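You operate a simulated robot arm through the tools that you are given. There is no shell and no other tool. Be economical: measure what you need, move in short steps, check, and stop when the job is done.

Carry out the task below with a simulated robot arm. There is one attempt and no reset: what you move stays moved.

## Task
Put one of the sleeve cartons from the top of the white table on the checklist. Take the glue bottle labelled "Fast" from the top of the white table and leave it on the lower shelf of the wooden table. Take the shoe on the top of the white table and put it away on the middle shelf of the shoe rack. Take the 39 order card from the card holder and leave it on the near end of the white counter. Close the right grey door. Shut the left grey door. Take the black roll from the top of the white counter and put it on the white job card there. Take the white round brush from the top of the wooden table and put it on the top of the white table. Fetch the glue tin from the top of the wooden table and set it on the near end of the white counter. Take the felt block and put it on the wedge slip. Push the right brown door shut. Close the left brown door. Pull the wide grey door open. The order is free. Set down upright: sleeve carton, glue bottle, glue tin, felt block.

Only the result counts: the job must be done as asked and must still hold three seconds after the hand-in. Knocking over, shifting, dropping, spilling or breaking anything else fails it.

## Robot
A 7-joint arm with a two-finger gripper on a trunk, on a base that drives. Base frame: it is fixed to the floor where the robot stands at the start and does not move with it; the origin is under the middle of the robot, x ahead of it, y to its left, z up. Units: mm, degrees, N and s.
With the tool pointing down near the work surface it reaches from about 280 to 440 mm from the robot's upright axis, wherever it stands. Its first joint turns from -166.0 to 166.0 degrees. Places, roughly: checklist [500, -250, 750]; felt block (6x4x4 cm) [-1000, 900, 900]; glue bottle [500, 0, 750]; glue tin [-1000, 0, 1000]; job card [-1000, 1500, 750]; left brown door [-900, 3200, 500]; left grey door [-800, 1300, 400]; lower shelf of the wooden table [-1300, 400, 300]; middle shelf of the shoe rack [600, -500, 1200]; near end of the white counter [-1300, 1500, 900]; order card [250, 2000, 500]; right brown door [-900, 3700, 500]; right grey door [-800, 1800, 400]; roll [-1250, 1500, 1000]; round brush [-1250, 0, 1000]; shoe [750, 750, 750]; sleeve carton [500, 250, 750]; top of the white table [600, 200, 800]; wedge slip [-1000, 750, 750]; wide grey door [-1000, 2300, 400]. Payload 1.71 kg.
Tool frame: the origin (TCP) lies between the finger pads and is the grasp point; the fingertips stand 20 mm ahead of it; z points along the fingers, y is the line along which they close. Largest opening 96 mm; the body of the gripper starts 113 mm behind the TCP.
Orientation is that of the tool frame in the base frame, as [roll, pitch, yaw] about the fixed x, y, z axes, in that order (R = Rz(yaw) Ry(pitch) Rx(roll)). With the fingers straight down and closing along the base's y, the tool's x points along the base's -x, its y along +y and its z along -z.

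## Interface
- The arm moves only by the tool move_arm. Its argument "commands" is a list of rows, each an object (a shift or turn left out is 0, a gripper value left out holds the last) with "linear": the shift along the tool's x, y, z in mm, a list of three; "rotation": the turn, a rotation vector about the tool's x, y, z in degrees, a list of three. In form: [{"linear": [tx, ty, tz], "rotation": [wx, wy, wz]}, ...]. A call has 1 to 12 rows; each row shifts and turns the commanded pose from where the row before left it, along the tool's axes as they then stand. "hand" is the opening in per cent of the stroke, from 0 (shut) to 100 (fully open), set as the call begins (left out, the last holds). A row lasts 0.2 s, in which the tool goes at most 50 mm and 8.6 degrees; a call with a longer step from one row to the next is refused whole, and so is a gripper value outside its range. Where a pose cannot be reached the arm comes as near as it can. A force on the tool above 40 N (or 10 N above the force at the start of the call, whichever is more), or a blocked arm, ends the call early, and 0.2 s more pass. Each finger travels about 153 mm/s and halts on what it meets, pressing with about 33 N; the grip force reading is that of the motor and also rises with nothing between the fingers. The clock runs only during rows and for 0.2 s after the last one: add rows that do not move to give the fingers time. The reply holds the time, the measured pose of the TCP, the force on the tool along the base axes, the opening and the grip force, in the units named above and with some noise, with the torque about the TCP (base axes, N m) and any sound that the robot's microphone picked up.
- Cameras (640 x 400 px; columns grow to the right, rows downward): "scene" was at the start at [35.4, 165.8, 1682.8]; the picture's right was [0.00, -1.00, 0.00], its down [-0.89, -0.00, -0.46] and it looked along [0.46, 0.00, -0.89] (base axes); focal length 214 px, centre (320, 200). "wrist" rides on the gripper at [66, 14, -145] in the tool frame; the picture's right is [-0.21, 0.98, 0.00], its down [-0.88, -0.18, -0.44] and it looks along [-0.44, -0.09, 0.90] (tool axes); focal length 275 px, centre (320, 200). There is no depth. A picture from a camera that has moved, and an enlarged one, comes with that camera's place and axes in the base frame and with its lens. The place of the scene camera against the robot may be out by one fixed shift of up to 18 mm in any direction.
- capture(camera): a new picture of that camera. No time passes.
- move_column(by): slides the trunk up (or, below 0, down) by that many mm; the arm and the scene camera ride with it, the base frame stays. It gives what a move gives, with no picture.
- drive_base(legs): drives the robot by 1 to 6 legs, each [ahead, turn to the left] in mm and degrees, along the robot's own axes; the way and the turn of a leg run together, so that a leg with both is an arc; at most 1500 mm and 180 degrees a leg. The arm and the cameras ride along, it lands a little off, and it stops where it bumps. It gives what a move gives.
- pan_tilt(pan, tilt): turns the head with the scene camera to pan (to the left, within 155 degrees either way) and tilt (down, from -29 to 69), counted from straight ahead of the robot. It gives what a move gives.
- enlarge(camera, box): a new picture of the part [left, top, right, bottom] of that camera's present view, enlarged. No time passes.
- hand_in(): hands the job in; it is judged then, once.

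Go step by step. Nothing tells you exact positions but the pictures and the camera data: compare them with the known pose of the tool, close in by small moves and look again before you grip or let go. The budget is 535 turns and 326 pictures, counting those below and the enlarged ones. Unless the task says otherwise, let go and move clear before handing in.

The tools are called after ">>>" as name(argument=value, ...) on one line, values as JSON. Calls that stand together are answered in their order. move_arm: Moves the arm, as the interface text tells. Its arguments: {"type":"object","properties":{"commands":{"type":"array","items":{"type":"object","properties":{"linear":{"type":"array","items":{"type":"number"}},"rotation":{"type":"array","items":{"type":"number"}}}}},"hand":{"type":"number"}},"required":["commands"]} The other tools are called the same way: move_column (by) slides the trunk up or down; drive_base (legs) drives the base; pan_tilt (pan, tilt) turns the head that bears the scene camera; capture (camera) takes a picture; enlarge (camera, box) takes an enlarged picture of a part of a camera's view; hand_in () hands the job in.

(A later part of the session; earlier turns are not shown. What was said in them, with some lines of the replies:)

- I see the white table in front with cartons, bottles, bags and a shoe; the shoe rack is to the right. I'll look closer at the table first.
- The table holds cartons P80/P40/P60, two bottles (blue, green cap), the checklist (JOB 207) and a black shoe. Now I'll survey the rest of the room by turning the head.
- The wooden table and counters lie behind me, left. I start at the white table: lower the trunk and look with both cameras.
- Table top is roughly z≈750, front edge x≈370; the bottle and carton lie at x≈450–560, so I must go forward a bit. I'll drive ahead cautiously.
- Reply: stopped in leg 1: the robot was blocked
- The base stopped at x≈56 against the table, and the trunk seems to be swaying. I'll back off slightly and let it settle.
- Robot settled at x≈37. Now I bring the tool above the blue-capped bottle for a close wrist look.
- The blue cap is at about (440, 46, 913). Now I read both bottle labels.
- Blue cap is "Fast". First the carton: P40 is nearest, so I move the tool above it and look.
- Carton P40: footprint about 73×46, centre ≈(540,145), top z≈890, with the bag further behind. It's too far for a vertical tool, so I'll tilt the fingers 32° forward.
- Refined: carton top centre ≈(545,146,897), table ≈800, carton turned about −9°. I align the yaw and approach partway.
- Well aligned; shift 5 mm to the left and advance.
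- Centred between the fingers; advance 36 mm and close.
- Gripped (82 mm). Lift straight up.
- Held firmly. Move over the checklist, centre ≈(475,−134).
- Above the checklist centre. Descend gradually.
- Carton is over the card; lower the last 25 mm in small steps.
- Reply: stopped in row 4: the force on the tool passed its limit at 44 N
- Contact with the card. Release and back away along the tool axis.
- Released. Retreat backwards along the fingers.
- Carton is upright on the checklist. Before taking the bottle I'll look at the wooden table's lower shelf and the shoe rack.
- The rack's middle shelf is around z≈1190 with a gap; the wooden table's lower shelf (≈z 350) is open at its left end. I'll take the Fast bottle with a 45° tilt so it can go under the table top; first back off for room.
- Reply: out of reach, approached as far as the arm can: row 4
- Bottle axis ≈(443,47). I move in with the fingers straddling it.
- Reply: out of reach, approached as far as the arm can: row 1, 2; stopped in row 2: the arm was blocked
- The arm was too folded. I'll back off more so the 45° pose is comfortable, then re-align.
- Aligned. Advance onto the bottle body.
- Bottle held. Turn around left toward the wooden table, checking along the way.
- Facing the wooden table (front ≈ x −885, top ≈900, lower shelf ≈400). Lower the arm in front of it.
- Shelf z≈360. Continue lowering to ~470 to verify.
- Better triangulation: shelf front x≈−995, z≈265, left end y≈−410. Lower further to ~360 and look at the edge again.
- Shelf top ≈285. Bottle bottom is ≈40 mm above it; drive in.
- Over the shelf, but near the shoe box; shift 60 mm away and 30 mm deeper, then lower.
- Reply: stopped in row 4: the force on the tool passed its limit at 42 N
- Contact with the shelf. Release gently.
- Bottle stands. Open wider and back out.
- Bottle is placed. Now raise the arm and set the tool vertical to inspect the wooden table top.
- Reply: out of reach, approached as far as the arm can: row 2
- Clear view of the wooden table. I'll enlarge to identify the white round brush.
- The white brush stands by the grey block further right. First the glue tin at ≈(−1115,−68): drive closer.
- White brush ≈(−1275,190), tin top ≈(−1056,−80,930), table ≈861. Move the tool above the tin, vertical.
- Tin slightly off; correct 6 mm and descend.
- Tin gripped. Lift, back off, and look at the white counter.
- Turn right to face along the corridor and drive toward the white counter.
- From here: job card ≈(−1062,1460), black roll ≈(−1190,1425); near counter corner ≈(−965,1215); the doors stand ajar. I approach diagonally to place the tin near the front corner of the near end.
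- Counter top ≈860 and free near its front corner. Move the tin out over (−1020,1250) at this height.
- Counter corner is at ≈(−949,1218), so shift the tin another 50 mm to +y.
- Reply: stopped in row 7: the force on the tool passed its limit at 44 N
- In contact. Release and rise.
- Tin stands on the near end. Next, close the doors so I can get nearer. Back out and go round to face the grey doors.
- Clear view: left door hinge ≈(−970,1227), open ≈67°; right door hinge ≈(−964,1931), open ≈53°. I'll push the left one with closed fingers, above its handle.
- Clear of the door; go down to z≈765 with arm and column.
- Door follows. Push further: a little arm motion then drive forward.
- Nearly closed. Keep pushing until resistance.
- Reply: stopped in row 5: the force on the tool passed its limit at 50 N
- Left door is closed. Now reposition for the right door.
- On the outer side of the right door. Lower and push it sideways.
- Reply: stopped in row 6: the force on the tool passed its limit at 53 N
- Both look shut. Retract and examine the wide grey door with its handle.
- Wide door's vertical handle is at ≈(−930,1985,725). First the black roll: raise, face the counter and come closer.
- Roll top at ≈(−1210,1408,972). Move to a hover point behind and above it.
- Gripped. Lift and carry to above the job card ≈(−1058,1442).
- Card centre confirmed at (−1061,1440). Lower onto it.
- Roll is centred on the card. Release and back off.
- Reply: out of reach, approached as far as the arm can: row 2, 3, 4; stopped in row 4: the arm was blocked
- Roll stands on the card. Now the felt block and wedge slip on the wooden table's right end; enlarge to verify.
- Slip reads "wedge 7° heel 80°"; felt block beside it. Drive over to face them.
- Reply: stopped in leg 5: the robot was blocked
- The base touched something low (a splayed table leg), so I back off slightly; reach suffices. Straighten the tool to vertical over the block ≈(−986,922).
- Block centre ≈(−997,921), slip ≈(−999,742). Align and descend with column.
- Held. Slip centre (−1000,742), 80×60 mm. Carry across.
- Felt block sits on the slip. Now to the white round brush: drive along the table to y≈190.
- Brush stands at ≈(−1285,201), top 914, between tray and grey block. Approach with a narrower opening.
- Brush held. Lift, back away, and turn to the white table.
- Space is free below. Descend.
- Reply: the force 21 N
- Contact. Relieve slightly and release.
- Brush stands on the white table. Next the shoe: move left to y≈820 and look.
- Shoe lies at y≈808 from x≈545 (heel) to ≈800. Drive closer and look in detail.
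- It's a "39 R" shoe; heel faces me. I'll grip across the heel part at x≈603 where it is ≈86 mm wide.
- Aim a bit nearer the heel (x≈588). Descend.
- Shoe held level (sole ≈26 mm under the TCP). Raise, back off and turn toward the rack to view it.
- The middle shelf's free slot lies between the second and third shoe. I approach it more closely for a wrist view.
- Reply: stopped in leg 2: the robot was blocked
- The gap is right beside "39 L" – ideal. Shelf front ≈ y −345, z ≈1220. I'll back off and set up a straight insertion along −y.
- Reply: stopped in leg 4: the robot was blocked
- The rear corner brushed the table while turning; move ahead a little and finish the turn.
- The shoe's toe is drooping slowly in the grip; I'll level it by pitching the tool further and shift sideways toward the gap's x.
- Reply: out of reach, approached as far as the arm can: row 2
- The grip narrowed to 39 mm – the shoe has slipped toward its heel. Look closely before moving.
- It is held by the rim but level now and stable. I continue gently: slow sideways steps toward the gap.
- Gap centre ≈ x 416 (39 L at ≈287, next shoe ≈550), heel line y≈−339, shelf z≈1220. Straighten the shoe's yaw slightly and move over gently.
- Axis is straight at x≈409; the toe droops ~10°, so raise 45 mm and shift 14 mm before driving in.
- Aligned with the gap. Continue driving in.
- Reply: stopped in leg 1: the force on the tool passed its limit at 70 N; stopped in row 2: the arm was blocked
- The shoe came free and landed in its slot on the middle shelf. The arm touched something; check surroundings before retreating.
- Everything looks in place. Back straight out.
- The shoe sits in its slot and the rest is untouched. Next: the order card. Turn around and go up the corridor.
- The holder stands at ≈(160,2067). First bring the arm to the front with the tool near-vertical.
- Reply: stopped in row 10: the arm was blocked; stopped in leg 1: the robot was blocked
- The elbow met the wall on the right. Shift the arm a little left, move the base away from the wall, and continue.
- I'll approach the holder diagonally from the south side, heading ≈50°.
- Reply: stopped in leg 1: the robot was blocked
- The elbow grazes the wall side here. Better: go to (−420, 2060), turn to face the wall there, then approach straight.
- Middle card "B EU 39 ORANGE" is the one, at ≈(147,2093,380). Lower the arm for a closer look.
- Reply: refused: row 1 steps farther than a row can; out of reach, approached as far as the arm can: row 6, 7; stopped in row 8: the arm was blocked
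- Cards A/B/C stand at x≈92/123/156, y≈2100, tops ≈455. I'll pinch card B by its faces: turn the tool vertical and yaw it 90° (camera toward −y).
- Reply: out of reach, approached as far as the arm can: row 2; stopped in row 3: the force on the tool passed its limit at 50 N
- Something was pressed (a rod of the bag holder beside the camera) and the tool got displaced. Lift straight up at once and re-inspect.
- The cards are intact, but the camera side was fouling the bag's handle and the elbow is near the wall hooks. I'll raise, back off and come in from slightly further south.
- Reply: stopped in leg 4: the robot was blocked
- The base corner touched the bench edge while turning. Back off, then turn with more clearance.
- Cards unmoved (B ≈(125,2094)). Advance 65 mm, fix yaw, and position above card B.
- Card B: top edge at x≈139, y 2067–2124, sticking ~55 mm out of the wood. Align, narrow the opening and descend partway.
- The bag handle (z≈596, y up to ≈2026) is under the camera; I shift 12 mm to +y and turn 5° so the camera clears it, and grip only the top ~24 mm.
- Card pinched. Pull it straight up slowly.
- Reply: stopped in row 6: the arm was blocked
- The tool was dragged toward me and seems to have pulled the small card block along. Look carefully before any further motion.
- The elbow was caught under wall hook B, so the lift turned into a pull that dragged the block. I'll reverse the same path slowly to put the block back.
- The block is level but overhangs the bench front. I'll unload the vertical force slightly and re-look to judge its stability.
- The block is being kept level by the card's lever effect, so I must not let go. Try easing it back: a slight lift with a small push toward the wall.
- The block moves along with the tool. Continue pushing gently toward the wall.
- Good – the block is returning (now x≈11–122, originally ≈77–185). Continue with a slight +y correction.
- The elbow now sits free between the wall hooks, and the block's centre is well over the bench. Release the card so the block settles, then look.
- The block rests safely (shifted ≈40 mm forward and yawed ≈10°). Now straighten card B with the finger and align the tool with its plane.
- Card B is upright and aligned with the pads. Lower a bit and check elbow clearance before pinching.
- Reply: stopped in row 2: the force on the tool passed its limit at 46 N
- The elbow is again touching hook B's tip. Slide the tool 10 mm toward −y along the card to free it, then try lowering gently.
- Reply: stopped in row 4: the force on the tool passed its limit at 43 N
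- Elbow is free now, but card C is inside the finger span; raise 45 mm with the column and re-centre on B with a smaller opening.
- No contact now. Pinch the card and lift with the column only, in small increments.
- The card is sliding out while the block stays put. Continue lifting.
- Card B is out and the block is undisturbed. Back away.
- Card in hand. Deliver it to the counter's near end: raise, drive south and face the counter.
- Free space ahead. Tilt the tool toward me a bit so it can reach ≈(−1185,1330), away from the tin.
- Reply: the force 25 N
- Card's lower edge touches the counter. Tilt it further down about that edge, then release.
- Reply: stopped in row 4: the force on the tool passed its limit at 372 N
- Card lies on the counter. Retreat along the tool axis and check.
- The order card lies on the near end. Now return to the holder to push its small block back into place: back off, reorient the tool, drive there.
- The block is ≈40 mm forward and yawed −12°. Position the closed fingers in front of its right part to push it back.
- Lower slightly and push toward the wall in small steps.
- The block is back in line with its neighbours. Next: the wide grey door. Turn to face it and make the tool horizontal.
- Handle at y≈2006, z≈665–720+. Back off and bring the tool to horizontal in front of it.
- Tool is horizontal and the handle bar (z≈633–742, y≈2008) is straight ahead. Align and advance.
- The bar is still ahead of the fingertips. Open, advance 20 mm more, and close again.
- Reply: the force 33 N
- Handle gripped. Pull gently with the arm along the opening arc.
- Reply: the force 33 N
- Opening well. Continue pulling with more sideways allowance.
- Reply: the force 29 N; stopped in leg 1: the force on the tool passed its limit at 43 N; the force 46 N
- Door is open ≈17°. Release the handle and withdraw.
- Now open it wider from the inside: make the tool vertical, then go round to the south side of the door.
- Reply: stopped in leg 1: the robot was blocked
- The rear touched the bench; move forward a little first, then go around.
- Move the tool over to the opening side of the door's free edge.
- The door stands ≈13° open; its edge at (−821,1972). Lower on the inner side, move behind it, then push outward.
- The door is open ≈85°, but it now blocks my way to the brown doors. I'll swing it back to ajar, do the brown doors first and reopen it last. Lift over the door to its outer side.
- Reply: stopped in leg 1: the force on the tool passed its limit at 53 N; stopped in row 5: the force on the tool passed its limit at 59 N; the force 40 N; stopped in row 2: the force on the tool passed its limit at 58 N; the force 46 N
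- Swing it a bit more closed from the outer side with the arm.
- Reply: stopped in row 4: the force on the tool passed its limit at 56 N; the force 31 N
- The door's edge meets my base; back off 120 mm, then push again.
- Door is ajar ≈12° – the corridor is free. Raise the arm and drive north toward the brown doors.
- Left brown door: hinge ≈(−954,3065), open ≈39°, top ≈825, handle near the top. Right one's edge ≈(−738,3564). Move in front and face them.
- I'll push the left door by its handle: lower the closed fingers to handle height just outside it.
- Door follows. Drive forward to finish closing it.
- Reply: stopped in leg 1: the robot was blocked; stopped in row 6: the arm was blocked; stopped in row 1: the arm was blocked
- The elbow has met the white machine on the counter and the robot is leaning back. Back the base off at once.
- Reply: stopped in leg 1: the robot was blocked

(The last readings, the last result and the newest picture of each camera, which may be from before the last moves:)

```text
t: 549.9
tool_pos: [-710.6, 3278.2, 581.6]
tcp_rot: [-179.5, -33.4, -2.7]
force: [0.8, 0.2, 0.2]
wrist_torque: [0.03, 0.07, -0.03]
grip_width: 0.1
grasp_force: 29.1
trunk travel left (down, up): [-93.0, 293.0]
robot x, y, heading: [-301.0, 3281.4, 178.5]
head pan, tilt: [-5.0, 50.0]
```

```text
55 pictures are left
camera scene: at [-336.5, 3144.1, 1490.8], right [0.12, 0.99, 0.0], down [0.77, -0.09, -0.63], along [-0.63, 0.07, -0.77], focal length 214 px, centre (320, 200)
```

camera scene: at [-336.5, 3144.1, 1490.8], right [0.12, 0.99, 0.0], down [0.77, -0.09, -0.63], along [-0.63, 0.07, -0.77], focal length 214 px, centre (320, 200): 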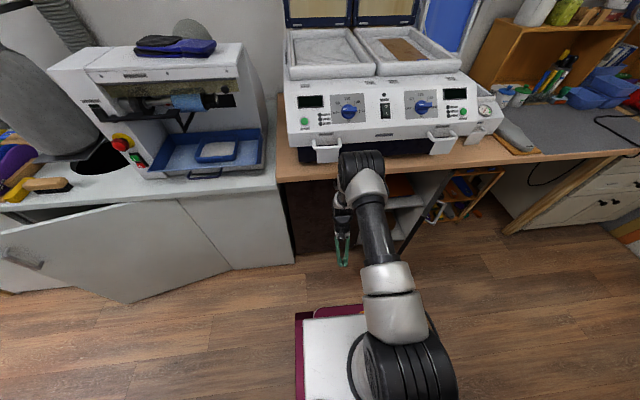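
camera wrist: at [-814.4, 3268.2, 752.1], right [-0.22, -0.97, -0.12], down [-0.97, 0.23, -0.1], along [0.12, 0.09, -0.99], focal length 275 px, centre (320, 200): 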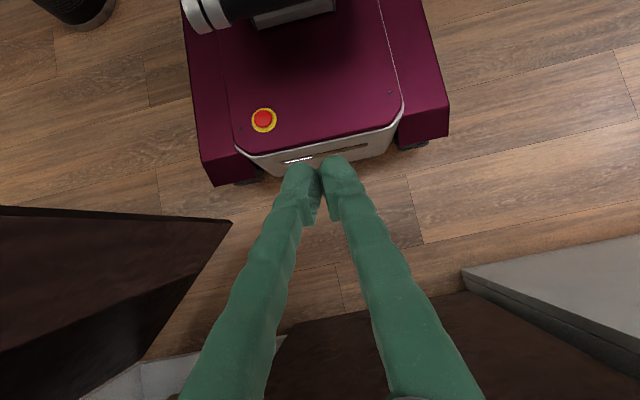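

Freed and upright again. Re-straighten the tool and raise it, then inspect the doors.

>>> move_arm(commands=[{"linear": [15, 0, -20], "rotation": [0, -8, 0]}, {"linear": [15, 0, -25], "rotation": [0, -8, 0]}, {"linear": [10, 0, -30], "rotation": [0, -8, 0]}, {"linear": [5, 0, -35], "rotation": [0, -8, 0]}, {"linear": [0, 0, -40]}, {"linear": [0, 0, -45]}, {"linear": [0, 0, -45]}, {"linear": [0, 0, -45]}])

>>> move_column(by=130)

>>> capture(camera="wrist")

>>> capture(camera="scene")

```text
t: 551.7
tool_pos: [-699.0, 3275.1, 884.6]
tcp_rot: [-179.7, -0.5, -2.5]
force: [-0.2, -0.6, -0.1]
wrist_torque: [0.01, -0.03, 0.01]
grip_width: 0.1
grasp_force: 29.4
trunk travel left (down, up): [-93.0, 293.0]
robot x, y, heading: [-297.9, 3282.9, 178.3]
head pan, tilt: [-5.0, 50.0]
```

```text
t: 553.3
tool_pos: [-699.8, 3274.7, 1014.0]
tcp_rot: [-179.7, -0.6, -2.5]
force: [0.8, -0.3, -0.7]
wrist_torque: [-0.01, -0.02, 0.03]
grip_width: 0.1
grasp_force: 29.7
trunk travel left (down, up): [-223.0, 163.0]
robot x, y, heading: [-297.9, 3280.4, 178.3]
head pan, tilt: [-5.0, 50.0]
```

```text
54 pictures are left
camera wrist: at [-636.4, 3257.8, 1158.9], right [-0.25, -0.97, -0.01], down [-0.87, 0.22, 0.44], along [-0.42, 0.11, -0.9], focal length 275 px, centre (320, 200)
```

wrist: 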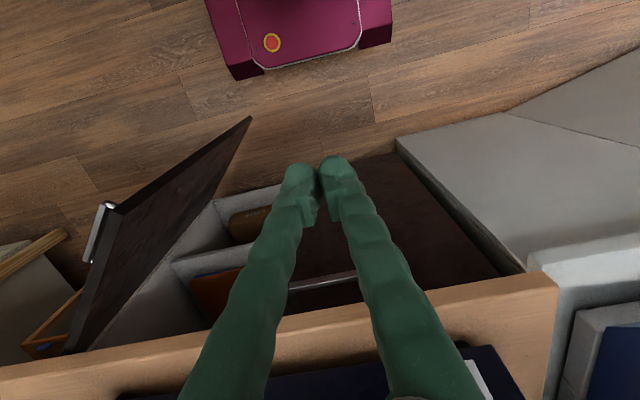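

```text
53 pictures are left
camera scene: at [-341.6, 3144.1, 1620.6], right [0.12, 0.99, 0.0], down [0.77, -0.09, -0.63], along [-0.63, 0.07, -0.78], focal length 214 px, centre (320, 200)
```

scene: 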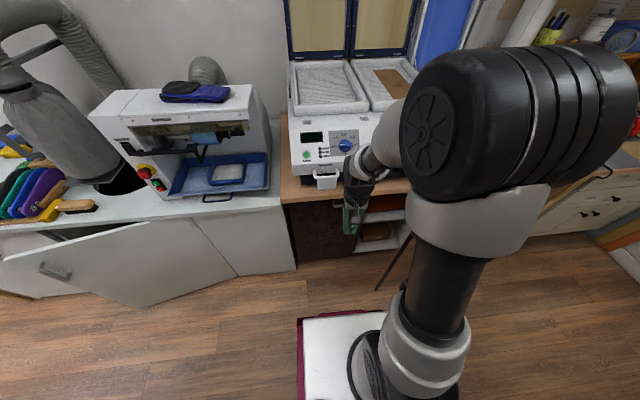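

Left brown door is fully closed. For the right one (hinge ≈(−979,3825), open ≈44°) I'll use a tilted tool to stay clear of the machine. Move along and tilt.

>>> drive_base(legs=[[0, -88], [350, 0], [0, 89]])

>>> move_arm(commands=[{"linear": [-15, 0, 0], "rotation": [0, -8, 0]}, {"linear": [-15, 0, 0], "rotation": [0, -8, 0]}, {"linear": [-15, 0, 0], "rotation": [0, -8, 0]}, {"linear": [-15, 0, 5], "rotation": [0, -8, 0]}, {"linear": [-15, 0, 5], "rotation": [0, -8, 0]}, {"linear": [-15, 0, 5], "rotation": [0, -8, 0]}])

>>> capture(camera="wrist")

```text
t: 564.1
tool_pos: [-670.8, 3659.2, 1027.2]
tcp_rot: [-179.8, 1.6, -7.0]
force: [1.0, 0.3, 0.7]
wrist_torque: [-0.01, 0.11, -0.01]
grip_width: 0.2
grasp_force: 29.6
trunk travel left (down, up): [-223.0, 163.0]
robot x, y, heading: [-303.8, 3640.0, 173.6]
head pan, tilt: [-5.0, 50.0]
stopped in leg 3: the robot was blocked; the commanded pose is now the measured one
```

```text
t: 565.5
tool_pos: [-801.8, 3670.0, 1057.8]
tcp_rot: [-179.7, 49.4, -6.8]
force: [0.3, 1.0, -1.3]
wrist_torque: [0.02, 0.0, -0.04]
grip_width: 0.2
grasp_force: 29.6
out of reach, approached as far as the arm can: row 5, 6
trunk travel left (down, up): [-223.0, 163.0]
robot x, y, heading: [-300.6, 3640.0, 173.9]
head pan, tilt: [-5.0, 50.0]
```

```text
52 pictures are left
camera wrist: at [-653.7, 3637.9, 1101.9], right [-0.25, -0.96, 0.15], down [-0.21, 0.21, 0.96], along [-0.94, 0.21, -0.25], focal length 275 px, centre (320, 200)
```

wrist: 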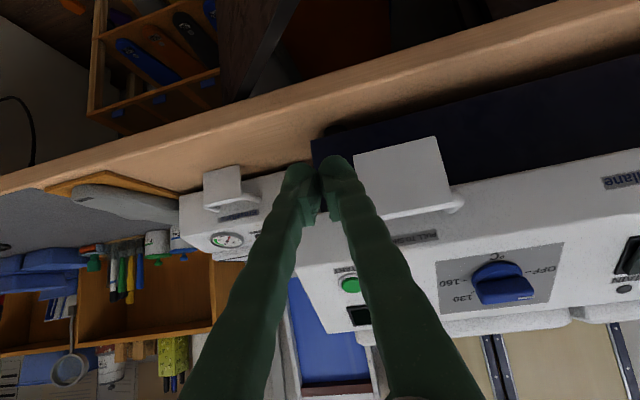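

Shift sideways to clear the door plane, then lower in front of the cabinet.

>>> move_arm(commands=[{"linear": [0, -40, 0]}, {"linear": [0, -40, 0]}])

>>> move_column(by=-223)

>>> capture(camera="wrist")

```text
t: 566.1
tool_pos: [-789.5, 3752.1, 1058.6]
tcp_rot: [-180.0, 49.0, -6.9]
force: [0.0, 0.3, -0.8]
wrist_torque: [-0.03, -0.01, 0.03]
grip_width: 0.1
grasp_force: 29.4
out of reach, approached as far as the arm can: row 1
trunk travel left (down, up): [-223.0, 163.0]
robot x, y, heading: [-306.4, 3642.2, 174.0]
head pan, tilt: [-5.0, 50.0]
```

```text
t: 568.5
tool_pos: [-791.6, 3750.8, 836.8]
tcp_rot: [-179.7, 49.2, -6.8]
force: [-0.8, -0.7, 1.0]
wrist_torque: [-0.01, 0.02, 0.01]
grip_width: 0.2
grasp_force: 29.1
trunk travel left (down, up): [0.0, 386.0]
robot x, y, heading: [-300.9, 3639.5, 173.8]
head pan, tilt: [-5.0, 50.0]
```

```text
51 pictures are left
camera wrist: at [-641.9, 3719.3, 881.9], right [-0.25, -0.96, 0.15], down [-0.21, 0.21, 0.95], along [-0.94, 0.21, -0.25], focal length 275 px, centre (320, 200)
```

wrist: 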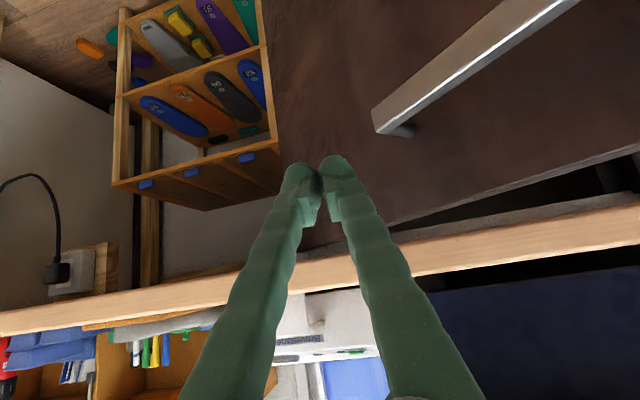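

>>> move_arm(commands=[{"linear": [35, 0, 30]}, {"linear": [35, 0, 30]}, {"linear": [35, 0, 30]}, {"linear": [-8, 15, 9.6]}, {"linear": [-8, 15, 9.6]}, {"linear": [-8, 15, 9.6]}, {"linear": [-8, 15, 9.6]}])

>>> capture(camera="wrist")

```text
t: 570.1
tool_pos: [-851.8, 3698.9, 697.9]
tcp_rot: [-179.6, 49.4, -6.8]
force: [1.0, -0.7, -0.2]
wrist_torque: [0.0, 0.02, 0.02]
grip_width: 0.0
grasp_force: 29.1
out of reach, approached as far as the arm can: row 1
trunk travel left (down, up): [0.0, 386.0]
robot x, y, heading: [-304.6, 3646.0, 173.7]
head pan, tilt: [-5.0, 50.0]
```

```text
50 pictures are left
camera wrist: at [-702.2, 3667.1, 742.8], right [-0.25, -0.96, 0.15], down [-0.21, 0.21, 0.95], along [-0.94, 0.21, -0.25], focal length 275 px, centre (320, 200)
```

wrist: 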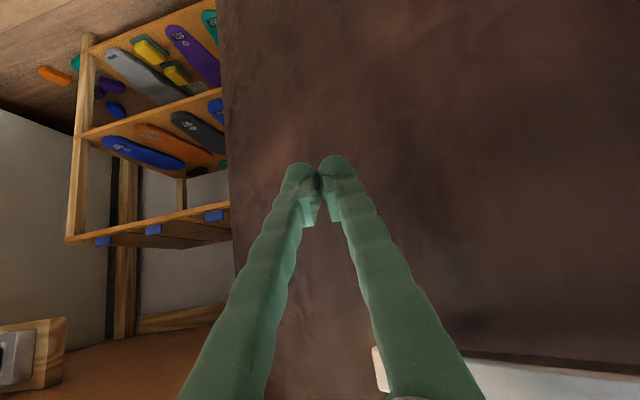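

>>> move_arm(commands=[{"linear": [-9.8, 7, 11.3]}, {"linear": [-9.8, 7, 11.3]}, {"linear": [-9.8, 6, 11.3]}, {"linear": [-9.8, 5, 11.3]}])

>>> capture(camera="wrist")

>>> capture(camera="scene")

```text
t: 571.1
tool_pos: [-914.9, 3682.8, 699.3]
tcp_rot: [-179.5, 49.2, -6.7]
force: [-1.1, 0.7, 0.3]
wrist_torque: [0.04, 0.02, -0.02]
grip_width: 0.1
grasp_force: 29.4
trunk travel left (down, up): [0.0, 386.0]
robot x, y, heading: [-303.6, 3642.7, 173.6]
head pan, tilt: [-5.0, 50.0]
```

```text
49 pictures are left
camera wrist: at [-766.2, 3650.9, 744.2], right [-0.25, -0.96, 0.15], down [-0.21, 0.21, 0.96], along [-0.94, 0.21, -0.25], focal length 275 px, centre (320, 200)
```

wrist: 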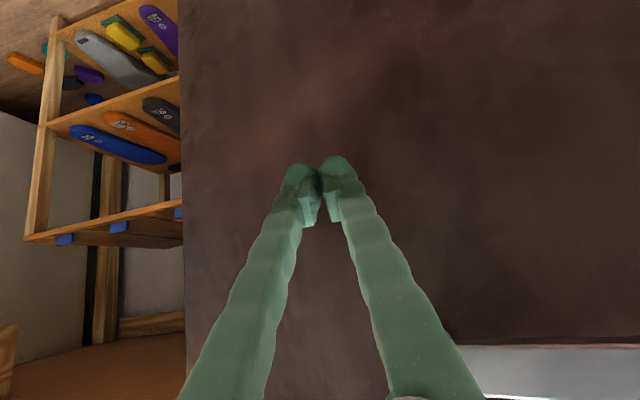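

```text
48 pictures are left
camera scene: at [-356.3, 3510.6, 1398.4], right [0.2, 0.98, 0.0], down [0.76, -0.15, -0.63], along [-0.62, 0.12, -0.78], focal length 214 px, centre (320, 200)
```

scene: 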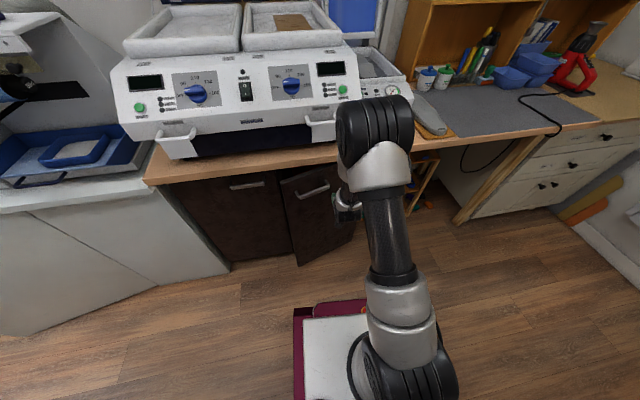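

Left is shut; right is ≈12° open. Push on until it stops.

>>> move_arm(commands=[{"linear": [-6.6, 2, 7.5]}, {"linear": [-6.6, 1, 7.5]}, {"linear": [-6.6, 1, 7.5]}, {"linear": [-5, 0, 5.7]}, {"linear": [-5, 0, 5.7]}])

>>> capture(camera="scene")

```text
t: 572.3
tool_pos: [-958.8, 3684.5, 699.4]
tcp_rot: [-179.6, 49.2, -6.7]
force: [-0.6, 0.2, 0.0]
wrist_torque: [-0.02, 0.01, 0.02]
grip_width: 0.1
grasp_force: 29.5
trunk travel left (down, up): [0.0, 386.0]
robot x, y, heading: [-304.4, 3638.3, 174.0]
head pan, tilt: [-5.0, 50.0]
```

```text
47 pictures are left
camera scene: at [-356.0, 3510.5, 1398.4], right [0.2, 0.98, 0.0], down [0.76, -0.15, -0.63], along [-0.62, 0.12, -0.78], focal length 214 px, centre (320, 200)
```

scene: 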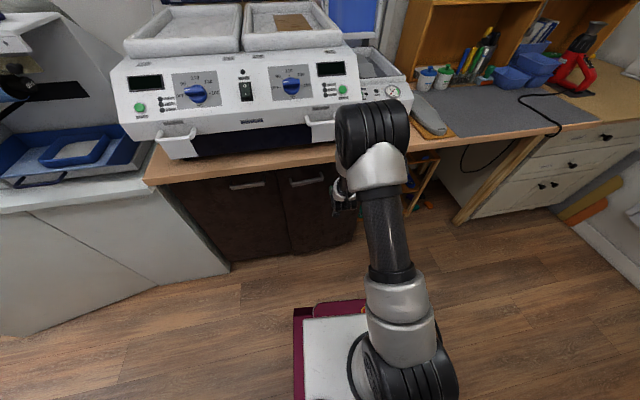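

>>> move_arm(commands=[{"linear": [-4, 0, 4.5]}, {"linear": [-4, 0, 4.5]}, {"linear": [-4, 0, 4.5]}, {"linear": [-4, 0, 4.5]}, {"linear": [-4, 0, 4.5]}])

>>> enlarge(camera="scene", box=[140, 140, 400, 300])

```text
t: 573.5
tool_pos: [-979.7, 3687.1, 700.2]
tcp_rot: [-179.5, 48.9, -6.7]
force: [38.3, -3.5, -2.2]
wrist_torque: [-0.03, -0.21, 0.28]
grip_width: 0.4
grasp_force: 28.7
trunk travel left (down, up): [0.0, 386.0]
robot x, y, heading: [-304.9, 3641.9, 173.6]
head pan, tilt: [-5.0, 50.0]
```

```text
2.46 times, centred on (270, 220) of scene
camera zoom: at [-337.4, 3508.5, 1398.7], right [0.2, 0.98, 0.0], down [0.75, -0.15, -0.64], along [-0.63, 0.13, -0.77], focal length 528 px, centre (443, 151)
```

zoom: 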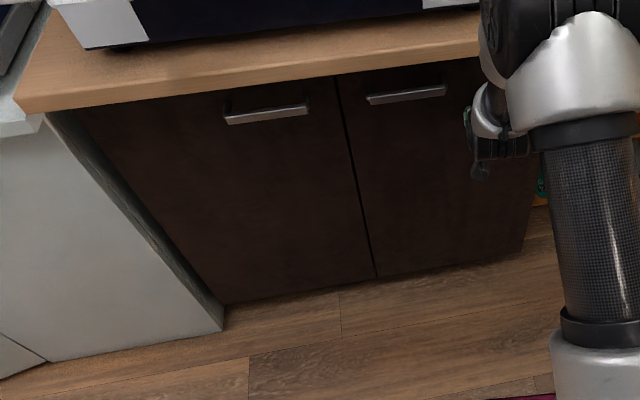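

Both brown doors are shut. Withdraw and return south to reopen the wide grey door.

>>> move_arm(commands=[{"linear": [0, 0, -25]}, {"linear": [0, 0, -40]}, {"linear": [0, 0, -40]}])

>>> drive_base(legs=[[60, 0], [0, 94], [1500, 0], [560, 0]])

>>> capture(camera="scene")

```text
t: 574.3
tool_pos: [-910.1, 3678.4, 771.0]
tcp_rot: [-179.6, 49.4, -6.8]
force: [0.4, -0.8, -1.0]
wrist_torque: [-0.01, 0.0, 0.02]
grip_width: 0.1
grasp_force: 29.2
trunk travel left (down, up): [0.0, 386.0]
robot x, y, heading: [-307.4, 3638.9, 173.9]
head pan, tilt: [-5.0, 50.0]
```

```text
t: 590.5
tool_pos: [-529.8, 988.0, 769.1]
tcp_rot: [-179.5, 49.1, 85.4]
force: [-0.5, -0.6, 0.2]
wrist_torque: [0.02, 0.03, -0.01]
grip_width: 0.0
grasp_force: 29.7
trunk travel left (down, up): [0.0, 386.0]
robot x, y, heading: [-519.4, 1596.4, -94.4]
head pan, tilt: [-5.0, 50.0]
```

```text
45 pictures are left
camera scene: at [-369.3, 1554.7, 1398.4], right [-0.99, 0.16, 0.0], down [0.12, 0.77, -0.63], along [-0.1, -0.62, -0.78], focal length 214 px, centre (320, 200)
```

scene: 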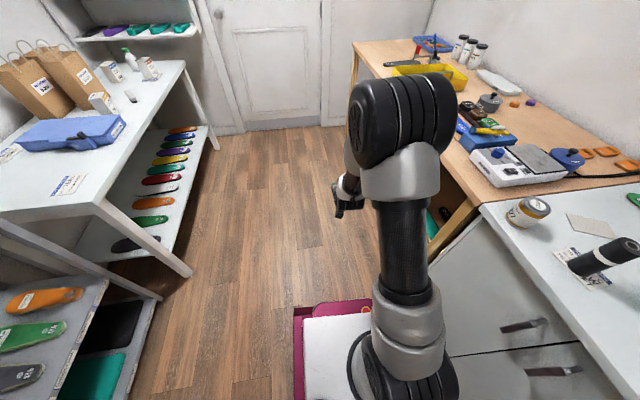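

>>> drive_base(legs=[[0, 92], [0, 92.5]])

>>> move_column(by=300)

>>> move_arm(commands=[{"linear": [16, 0, -10], "rotation": [0, 8, 0]}, {"linear": [18, 0, -8], "rotation": [0, 8, 0]}, {"linear": [20, 0, -6], "rotation": [0, 8, 0]}, {"linear": [22, 0, -4], "rotation": [0, 8, 0]}, {"linear": [20, 0, 0], "rotation": [0, 8, 0]}, {"linear": [18, 0, 0], "rotation": [0, 8, 0]}])

>>> capture(camera="wrist")

```text
t: 600.1
tool_pos: [-527.3, 2191.2, 777.7]
tcp_rot: [-179.7, 50.0, -92.5]
force: [0.0, 0.4, 0.3]
wrist_torque: [0.01, 0.0, -0.01]
grip_width: 0.3
grasp_force: 29.3
trunk travel left (down, up): [0.0, 386.0]
robot x, y, heading: [-504.9, 1592.1, 88.0]
head pan, tilt: [-5.0, 50.0]
```

```text
t: 603.1
tool_pos: [-528.1, 2179.0, 1086.8]
tcp_rot: [-179.6, 51.0, -92.5]
force: [0.1, 0.1, 0.4]
wrist_torque: [0.0, 0.0, -0.01]
grip_width: 0.0
grasp_force: 29.9
trunk travel left (down, up): [-300.0, 86.0]
robot x, y, heading: [-508.8, 1595.1, 88.2]
head pan, tilt: [-5.0, 50.0]
```

```text
t: 604.5
tool_pos: [-535.6, 2065.4, 1050.5]
tcp_rot: [-179.8, 2.9, -92.7]
force: [0.1, 0.0, -0.4]
wrist_torque: [0.01, -0.01, -0.02]
grip_width: 0.1
grasp_force: 30.0
trunk travel left (down, up): [-300.0, 86.0]
robot x, y, heading: [-506.5, 1593.2, 88.3]
head pan, tilt: [-5.0, 50.0]
```

```text
44 pictures are left
camera wrist: at [-552.6, 1994.0, 1192.2], right [-0.97, 0.25, 0.01], down [0.22, 0.84, 0.49], along [0.12, 0.47, -0.87], focal length 275 px, centre (320, 200)
```

wrist: 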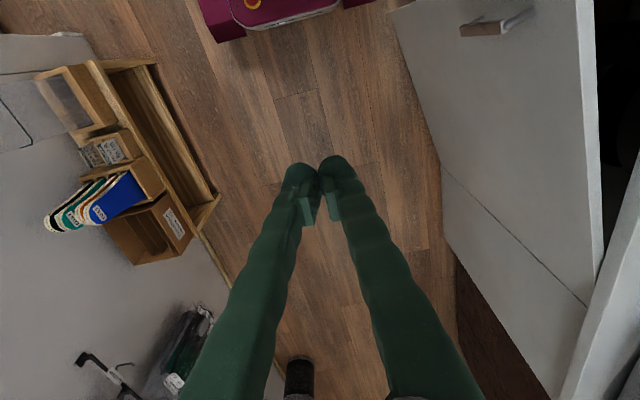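

Door still ajar ≈13°. Repeat: go behind its edge and push it open.

>>> move_arm(commands=[{"linear": [21, 40, 0], "rotation": [0, 2.5, 0]}, {"linear": [21, 41, 0]}, {"linear": [21, 41, 0]}, {"linear": [21, 41, 0]}, {"linear": [22, 41, 0]}, {"linear": [22, 41, 0]}, {"linear": [22, 41, 0]}, {"linear": [22, 40, 0]}])

>>> move_column(by=-200)

>>> capture(camera="wrist")

```text
t: 606.3
tool_pos: [-869.3, 1910.5, 1047.5]
tcp_rot: [-179.9, 0.5, -92.8]
force: [0.1, -0.3, -0.4]
wrist_torque: [0.01, -0.05, -0.02]
grip_width: 0.1
grasp_force: 29.3
trunk travel left (down, up): [-300.0, 86.0]
robot x, y, heading: [-510.1, 1593.6, 88.1]
head pan, tilt: [-5.0, 50.0]
```

```text
t: 608.5
tool_pos: [-867.0, 1910.9, 849.3]
tcp_rot: [-179.8, 0.6, -92.8]
force: [0.0, -1.2, -0.5]
wrist_torque: [-0.04, -0.03, 0.02]
grip_width: 0.0
grasp_force: 29.6
trunk travel left (down, up): [-100.0, 286.0]
robot x, y, heading: [-506.6, 1596.5, 88.1]
head pan, tilt: [-5.0, 50.0]
```

```text
43 pictures are left
camera wrist: at [-885.0, 1845.0, 992.7], right [-0.97, 0.25, 0.0], down [0.23, 0.86, 0.45], along [0.12, 0.44, -0.89], focal length 275 px, centre (320, 200)
```

wrist: 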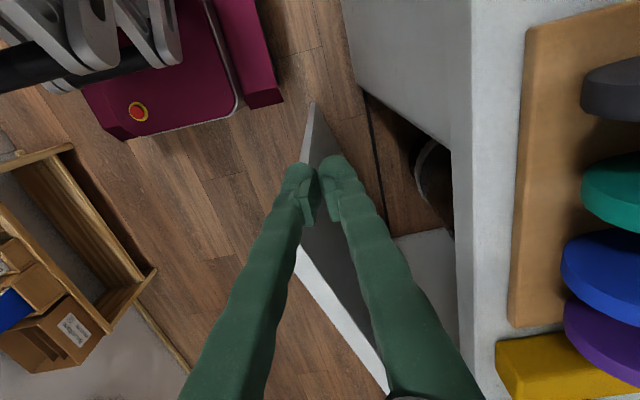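

Now lower, move behind the door and push outward as before.

>>> move_arm(commands=[{"linear": [0, 0, 40]}, {"linear": [0, 0, 40]}, {"linear": [-40, 0, 0]}, {"linear": [-40, 0, 0]}, {"linear": [0, -25, 0]}, {"linear": [0, -25, 0]}, {"linear": [0, -25, 0]}, {"linear": [-3, -25, 0]}, {"linear": [-3, -25, 0]}, {"linear": [-4, -25, 0]}, {"linear": [-5, -25, 0]}, {"linear": [-6, -25, 0]}])

>>> move_arm(commands=[{"linear": [-6, -25, 0]}, {"linear": [-6, -20, 0]}])

>>> drive_base(legs=[[200, 0]])

>>> capture(camera="wrist")

```text
t: 611.0
tool_pos: [-660.5, 2001.8, 768.2]
tcp_rot: [-179.9, 0.6, -92.8]
force: [-0.4, 0.0, -1.0]
wrist_torque: [0.02, 0.02, 0.0]
grip_width: 0.0
grasp_force: 29.4
trunk travel left (down, up): [-100.0, 286.0]
robot x, y, heading: [-505.6, 1593.2, 88.0]
head pan, tilt: [-5.0, 50.0]
```

```text
t: 611.6
tool_pos: [-614.7, 2014.0, 769.3]
tcp_rot: [-179.8, 0.6, -92.8]
force: [-0.1, 0.4, 0.3]
wrist_torque: [-0.01, 0.05, 0.0]
grip_width: 0.0
grasp_force: 29.5
trunk travel left (down, up): [-100.0, 286.0]
robot x, y, heading: [-509.5, 1592.0, 88.4]
head pan, tilt: [-5.0, 50.0]
```

```text
t: 613.1
tool_pos: [-601.8, 2155.4, 771.5]
tcp_rot: [-179.4, 1.5, -93.6]
force: [-5.4, 8.1, 20.1]
wrist_torque: [-0.01, 0.19, -0.14]
grip_width: 0.0
grasp_force: 29.2
trunk travel left (down, up): [-100.0, 286.0]
robot x, y, heading: [-502.0, 1725.5, 87.9]
head pan, tilt: [-5.0, 50.0]
stopped in leg 1: the force on the tool passed its limit at 138 N (the readings are from after the stop); the commanded pose is now the measured one
```

```text
42 pictures are left
camera wrist: at [-621.5, 2087.4, 915.6], right [-0.96, 0.27, 0.0], down [0.23, 0.85, 0.47], along [0.13, 0.45, -0.88], focal length 275 px, centre (320, 200)
```

wrist: 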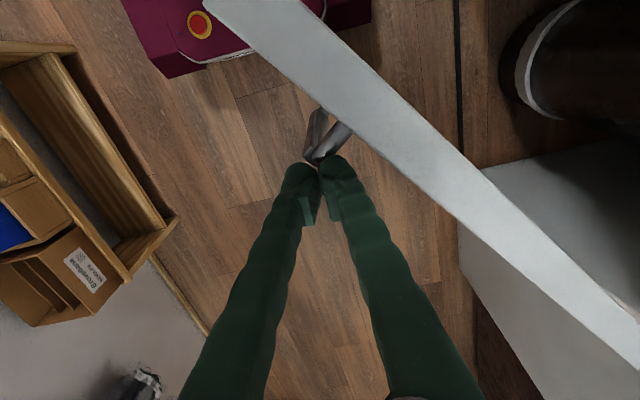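

The finger slipped around the door's edge to its outer side (door now ≈38° open). Lift over and re-engage the inner face further from the edge.

>>> move_arm(commands=[{"linear": [-8, -8, 0]}, {"linear": [0, 0, -45]}, {"linear": [0, 0, -45]}, {"linear": [0, 0, -25]}, {"linear": [-10, 35, 0]}, {"linear": [-15, 35, 0]}, {"linear": [-15, 35, 0]}])

>>> capture(camera="wrist")

```text
t: 614.7
tool_pos: [-695.3, 2206.1, 888.0]
tcp_rot: [-179.3, 1.0, -93.6]
force: [0.1, 0.1, 0.1]
wrist_torque: [-0.02, -0.04, 0.01]
grip_width: 0.0
grasp_force: 29.4
trunk travel left (down, up): [-100.0, 286.0]
robot x, y, heading: [-503.7, 1730.8, 88.1]
head pan, tilt: [-5.0, 50.0]
```

```text
41 pictures are left
camera wrist: at [-716.3, 2139.3, 1030.0], right [-0.96, 0.27, -0.01], down [0.23, 0.85, 0.46], along [0.13, 0.45, -0.89], focal length 275 px, centre (320, 200)
```

wrist: 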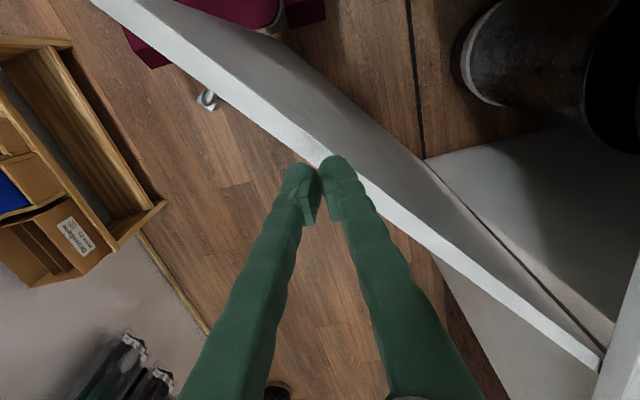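

>>> move_arm(commands=[{"linear": [17, 19, 0]}, {"linear": [20, 22, 0]}, {"linear": [0, 0, 40]}, {"linear": [0, 0, 40]}, {"linear": [0, 0, 35]}])

>>> capture(camera="wrist")

```text
t: 615.9
tool_pos: [-734.8, 2173.6, 767.7]
tcp_rot: [-179.4, 1.0, -93.6]
force: [-0.4, 0.3, -0.2]
wrist_torque: [-0.02, -0.04, -0.04]
grip_width: 0.1
grasp_force: 30.0
trunk travel left (down, up): [-100.0, 286.0]
robot x, y, heading: [-500.3, 1728.6, 88.2]
head pan, tilt: [-5.0, 50.0]
```

```text
40 pictures are left
camera wrist: at [-756.6, 2106.4, 912.1], right [-0.96, 0.27, -0.01], down [0.23, 0.85, 0.46], along [0.13, 0.45, -0.89], focal length 275 px, centre (320, 200)
```

wrist: 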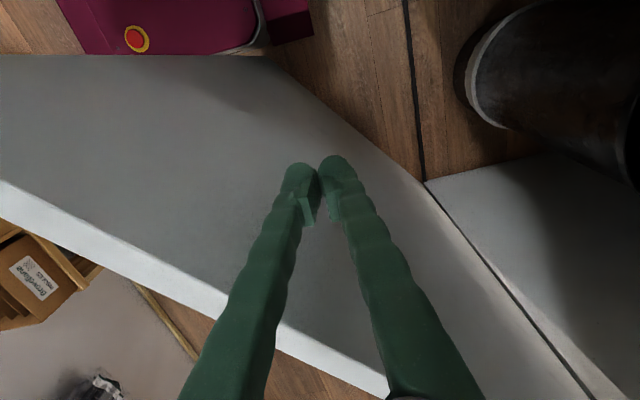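

>>> drive_base(legs=[[170, 0]])

>>> move_arm(commands=[{"linear": [0, -25, 0]}, {"linear": [0, -25, 0]}, {"linear": [0, -25, 0]}, {"linear": [0, -25, 0]}, {"linear": [0, -25, 0]}, {"linear": [0, -25, 0]}, {"linear": [0, -25, 0]}, {"linear": [0, -25, 0]}])

>>> drive_base(legs=[[100, 0]])

>>> capture(camera="wrist")

```text
t: 617.4
tool_pos: [-731.3, 2340.1, 768.7]
tcp_rot: [-179.3, 1.1, -93.5]
force: [0.7, -0.1, -0.2]
wrist_torque: [-0.04, 0.04, -0.04]
grip_width: 0.0
grasp_force: 29.2
trunk travel left (down, up): [-100.0, 286.0]
robot x, y, heading: [-493.3, 1900.3, 88.0]
head pan, tilt: [-5.0, 50.0]
```

```text
t: 619.2
tool_pos: [-530.7, 2317.1, 778.4]
tcp_rot: [-179.3, 1.9, -93.5]
force: [0.1, 0.7, -0.1]
wrist_torque: [-0.04, 0.04, -0.01]
grip_width: 0.2
grasp_force: 29.6
trunk travel left (down, up): [-100.0, 286.0]
robot x, y, heading: [-495.5, 1897.8, 88.2]
head pan, tilt: [-5.0, 50.0]
```

```text
t: 620.4
tool_pos: [-529.6, 2400.6, 785.9]
tcp_rot: [-179.4, 3.0, -93.4]
force: [0.1, 0.2, -0.2]
wrist_torque: [-0.12, -0.01, -0.01]
grip_width: 0.2
grasp_force: 29.4
trunk travel left (down, up): [-100.0, 286.0]
robot x, y, heading: [-490.6, 1994.2, 88.0]
head pan, tilt: [-5.0, 50.0]
```

```text
39 pictures are left
camera wrist: at [-549.7, 2329.7, 927.1], right [-0.96, 0.27, 0.0], down [0.23, 0.84, 0.49], along [0.13, 0.47, -0.87], focal length 275 px, centre (320, 200)
```

wrist: 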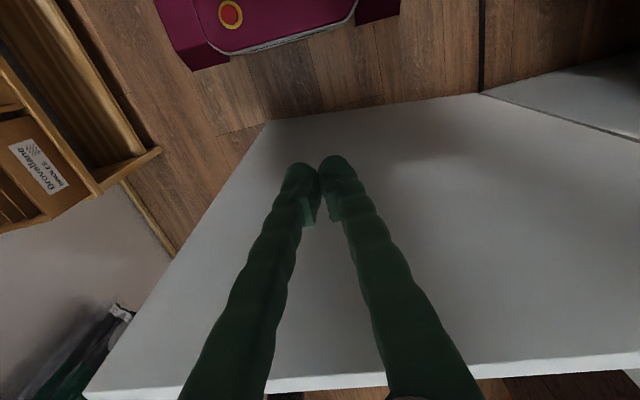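

The wide door stands open ≈80°. Withdraw from it.

>>> move_arm(commands=[{"linear": [15, 0, 0]}, {"linear": [30, 0, 0]}])

>>> drive_base(legs=[[-350, 0]])

>>> move_column(by=150)

>>> pan_tilt(pan=15, tilt=40)

>>> capture(camera="scene")

>>> pan_tilt(pan=-60, tilt=45)

>>> capture(camera="scene")

>>> pan_tilt(pan=105, tilt=45)

>>> capture(camera="scene")

```text
t: 621.0
tool_pos: [-531.8, 2382.9, 771.1]
tcp_rot: [-179.4, 0.9, -93.5]
force: [0.5, 1.2, -1.7]
wrist_torque: [-0.14, 0.04, 0.0]
grip_width: 0.0
grasp_force: 29.5
trunk travel left (down, up): [-100.0, 286.0]
robot x, y, heading: [-490.7, 1997.7, 88.0]
head pan, tilt: [-5.0, 50.0]
```

```text
t: 623.3
tool_pos: [-544.8, 2026.3, 777.7]
tcp_rot: [-179.3, 2.1, -93.1]
force: [0.7, 0.9, -0.2]
wrist_torque: [0.05, 0.02, 0.0]
grip_width: 0.0
grasp_force: 29.9
trunk travel left (down, up): [-100.0, 286.0]
robot x, y, heading: [-503.4, 1651.9, 88.7]
head pan, tilt: [-5.0, 50.0]
```

```text
t: 625.0
tool_pos: [-544.2, 2015.8, 933.6]
tcp_rot: [-179.4, 3.1, -93.1]
force: [0.4, 0.4, -0.7]
wrist_torque: [0.0, -0.02, 0.05]
grip_width: 0.3
grasp_force: 30.0
trunk travel left (down, up): [-250.0, 136.0]
robot x, y, heading: [-499.3, 1653.9, 88.4]
head pan, tilt: [-5.0, 50.0]
```

```text
t: 625.9
tool_pos: [-545.0, 2014.6, 933.9]
tcp_rot: [-179.3, 3.0, -93.0]
force: [0.1, -0.6, 0.2]
wrist_torque: [-0.04, 0.0, 0.0]
grip_width: 0.0
grasp_force: 29.3
trunk travel left (down, up): [-250.0, 136.0]
robot x, y, heading: [-501.9, 1656.0, 88.4]
head pan, tilt: [15.0, 40.0]
```

```text
38 pictures are left
camera scene: at [-673.8, 1719.4, 1661.3], right [0.97, 0.23, 0.0], down [0.15, -0.64, -0.76], along [-0.18, 0.73, -0.66], focal length 214 px, centre (320, 200)
```

scene: 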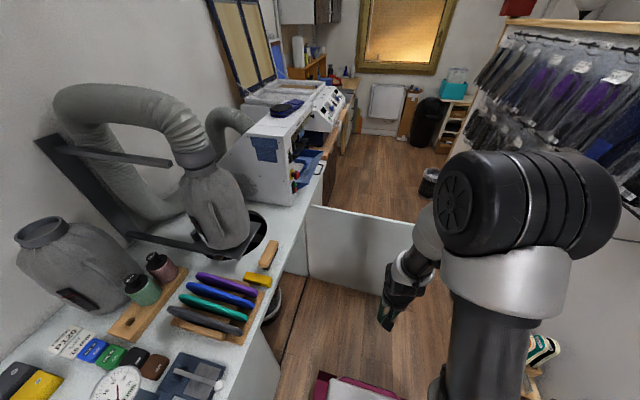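

```text
t: 627.3
tool_pos: [-543.9, 2016.3, 933.4]
tcp_rot: [-179.4, 3.0, -93.1]
force: [0.2, 0.2, -0.7]
wrist_torque: [0.01, -0.01, 0.04]
grip_width: 0.2
grasp_force: 29.1
trunk travel left (down, up): [-250.0, 136.0]
robot x, y, heading: [-502.3, 1650.9, 88.3]
head pan, tilt: [-60.0, 45.0]
```

```text
37 pictures are left
camera scene: at [-582.6, 1675.4, 1654.8], right [0.48, -0.88, 0.01], down [-0.62, -0.35, -0.7], along [0.62, 0.33, -0.71], focal length 214 px, centre (320, 200)
```

scene: 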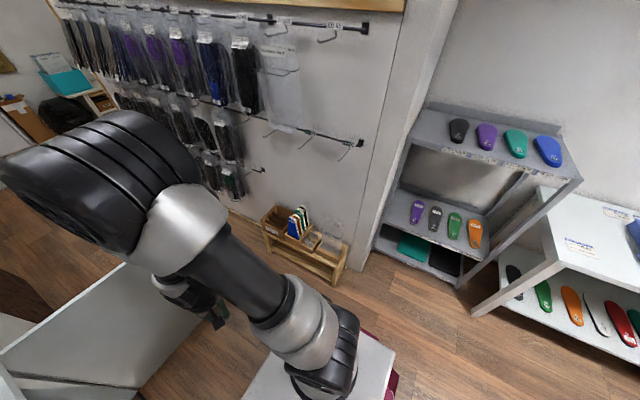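

```text
t: 629.9
tool_pos: [-544.0, 2015.1, 933.2]
tcp_rot: [-179.5, 3.0, -93.1]
force: [0.1, 0.2, 0.5]
wrist_torque: [-0.02, 0.02, -0.02]
grip_width: 0.0
grasp_force: 29.8
trunk travel left (down, up): [-250.0, 136.0]
robot x, y, heading: [-502.8, 1658.2, 88.7]
head pan, tilt: [105.0, 45.0]
```

```text
36 pictures are left
camera scene: at [-733.1, 1617.7, 1655.8], right [-0.23, 0.97, -0.02], down [0.69, 0.15, -0.71], along [-0.69, -0.18, -0.7], focal length 214 px, centre (320, 200)
```

scene: 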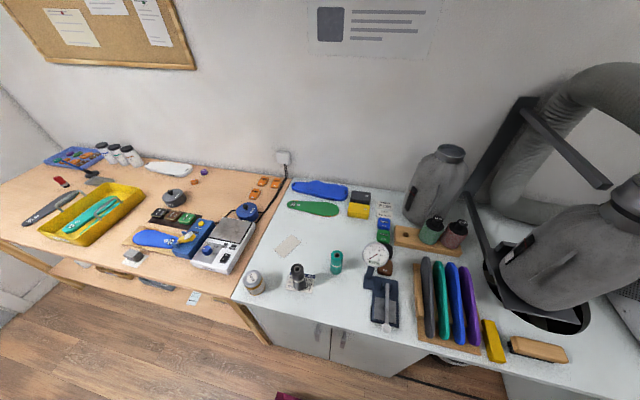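

Everything appears in order; a few close-ups to verify doors, block and holder.

>>> enlarge(camera="scene", box=[100, 220, 420, 400])

>>> pan_tilt(pan=-60, tilt=45)

>>> enlarge(camera="scene", box=[250, 190, 360, 300])

>>> pan_tilt(pan=150, tilt=55)

>>> capture(camera="scene")

```text
2.00 times, centred on (260, 310) of scene
camera zoom: at [-733.1, 1617.7, 1655.8], right [-0.23, 0.97, -0.02], down [0.69, 0.15, -0.71], along [-0.69, -0.18, -0.7], focal length 429 px, centre (440, -20)
```

zoom: 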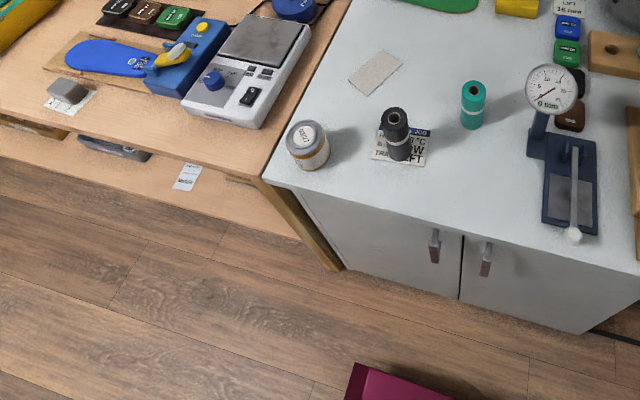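

```text
t: 632.4
tool_pos: [-544.1, 2015.3, 933.0]
tcp_rot: [-179.4, 3.1, -93.0]
force: [-0.3, 0.3, 0.3]
wrist_torque: [0.02, 0.04, -0.02]
grip_width: 0.0
grasp_force: 29.3
trunk travel left (down, up): [-250.0, 136.0]
robot x, y, heading: [-502.2, 1656.0, 88.7]
head pan, tilt: [-60.0, 45.0]
```

```text
3.64 times, centred on (305, 245) of scene
camera zoom: at [-582.6, 1675.4, 1654.8], right [0.48, -0.88, 0.01], down [-0.62, -0.35, -0.7], along [0.62, 0.33, -0.71], focal length 780 px, centre (374, 36)
```

zoom: 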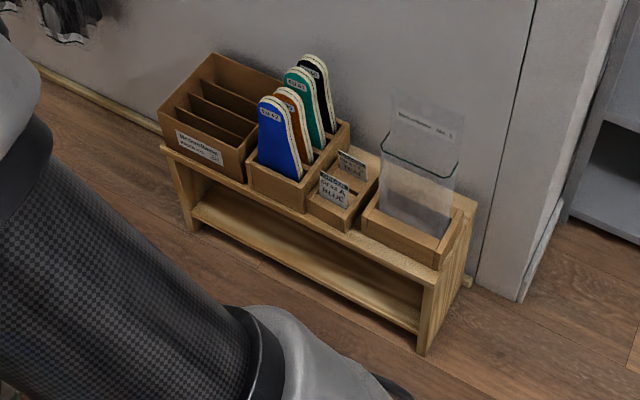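

```text
t: 635.4
tool_pos: [-543.9, 2015.3, 934.3]
tcp_rot: [-179.5, 3.0, -93.1]
force: [0.8, 0.2, 0.8]
wrist_torque: [-0.01, -0.02, 0.02]
grip_width: 0.2
grasp_force: 29.4
trunk travel left (down, up): [-250.0, 136.0]
robot x, y, heading: [-503.8, 1655.0, 88.7]
head pan, tilt: [150.0, 55.0]
```

```text
33 pictures are left
camera scene: at [-691.7, 1574.9, 1643.0], right [-0.85, 0.52, -0.01], down [0.43, 0.69, -0.59], along [-0.3, -0.5, -0.81], focal length 214 px, centre (320, 200)
```

scene: 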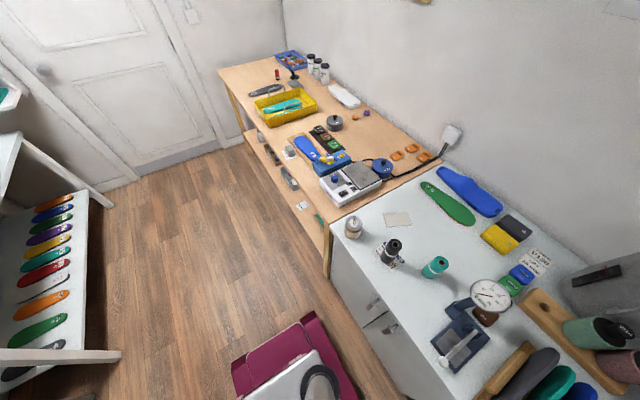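

All items are placed, the four doors are shut and the wide grey door stands open; the gripper is clear, so I hand in.

>>> hand_in()

```text
The job is handed in.
```

I finished every part of the job and handed it in. Three things went wrong on the way, and any of them could count against the "nothing else disturbed" rule.

- **Card holder block:** while I was taking the 39 order card, the small slotted block slid forward about 10 cm and turned. I pushed it back by hand. In the last close-up it stands in line with its neighbours again, within a few millimetres as far as I can tell.
- **Shoe:** it slipped in the gripper and came loose just above the middle shelf of the rack. It landed in the empty slot between 39 L and 41 L, and the other shoes did not move.
- **Bumps:** the arm and base touched the bag handle, wall hooks, holder bench, white table and counter machine. I saw nothing moved or knocked over in the pictures.

The order card lies face down on the near end of the white counter. The wide grey door is open about 80 degrees.
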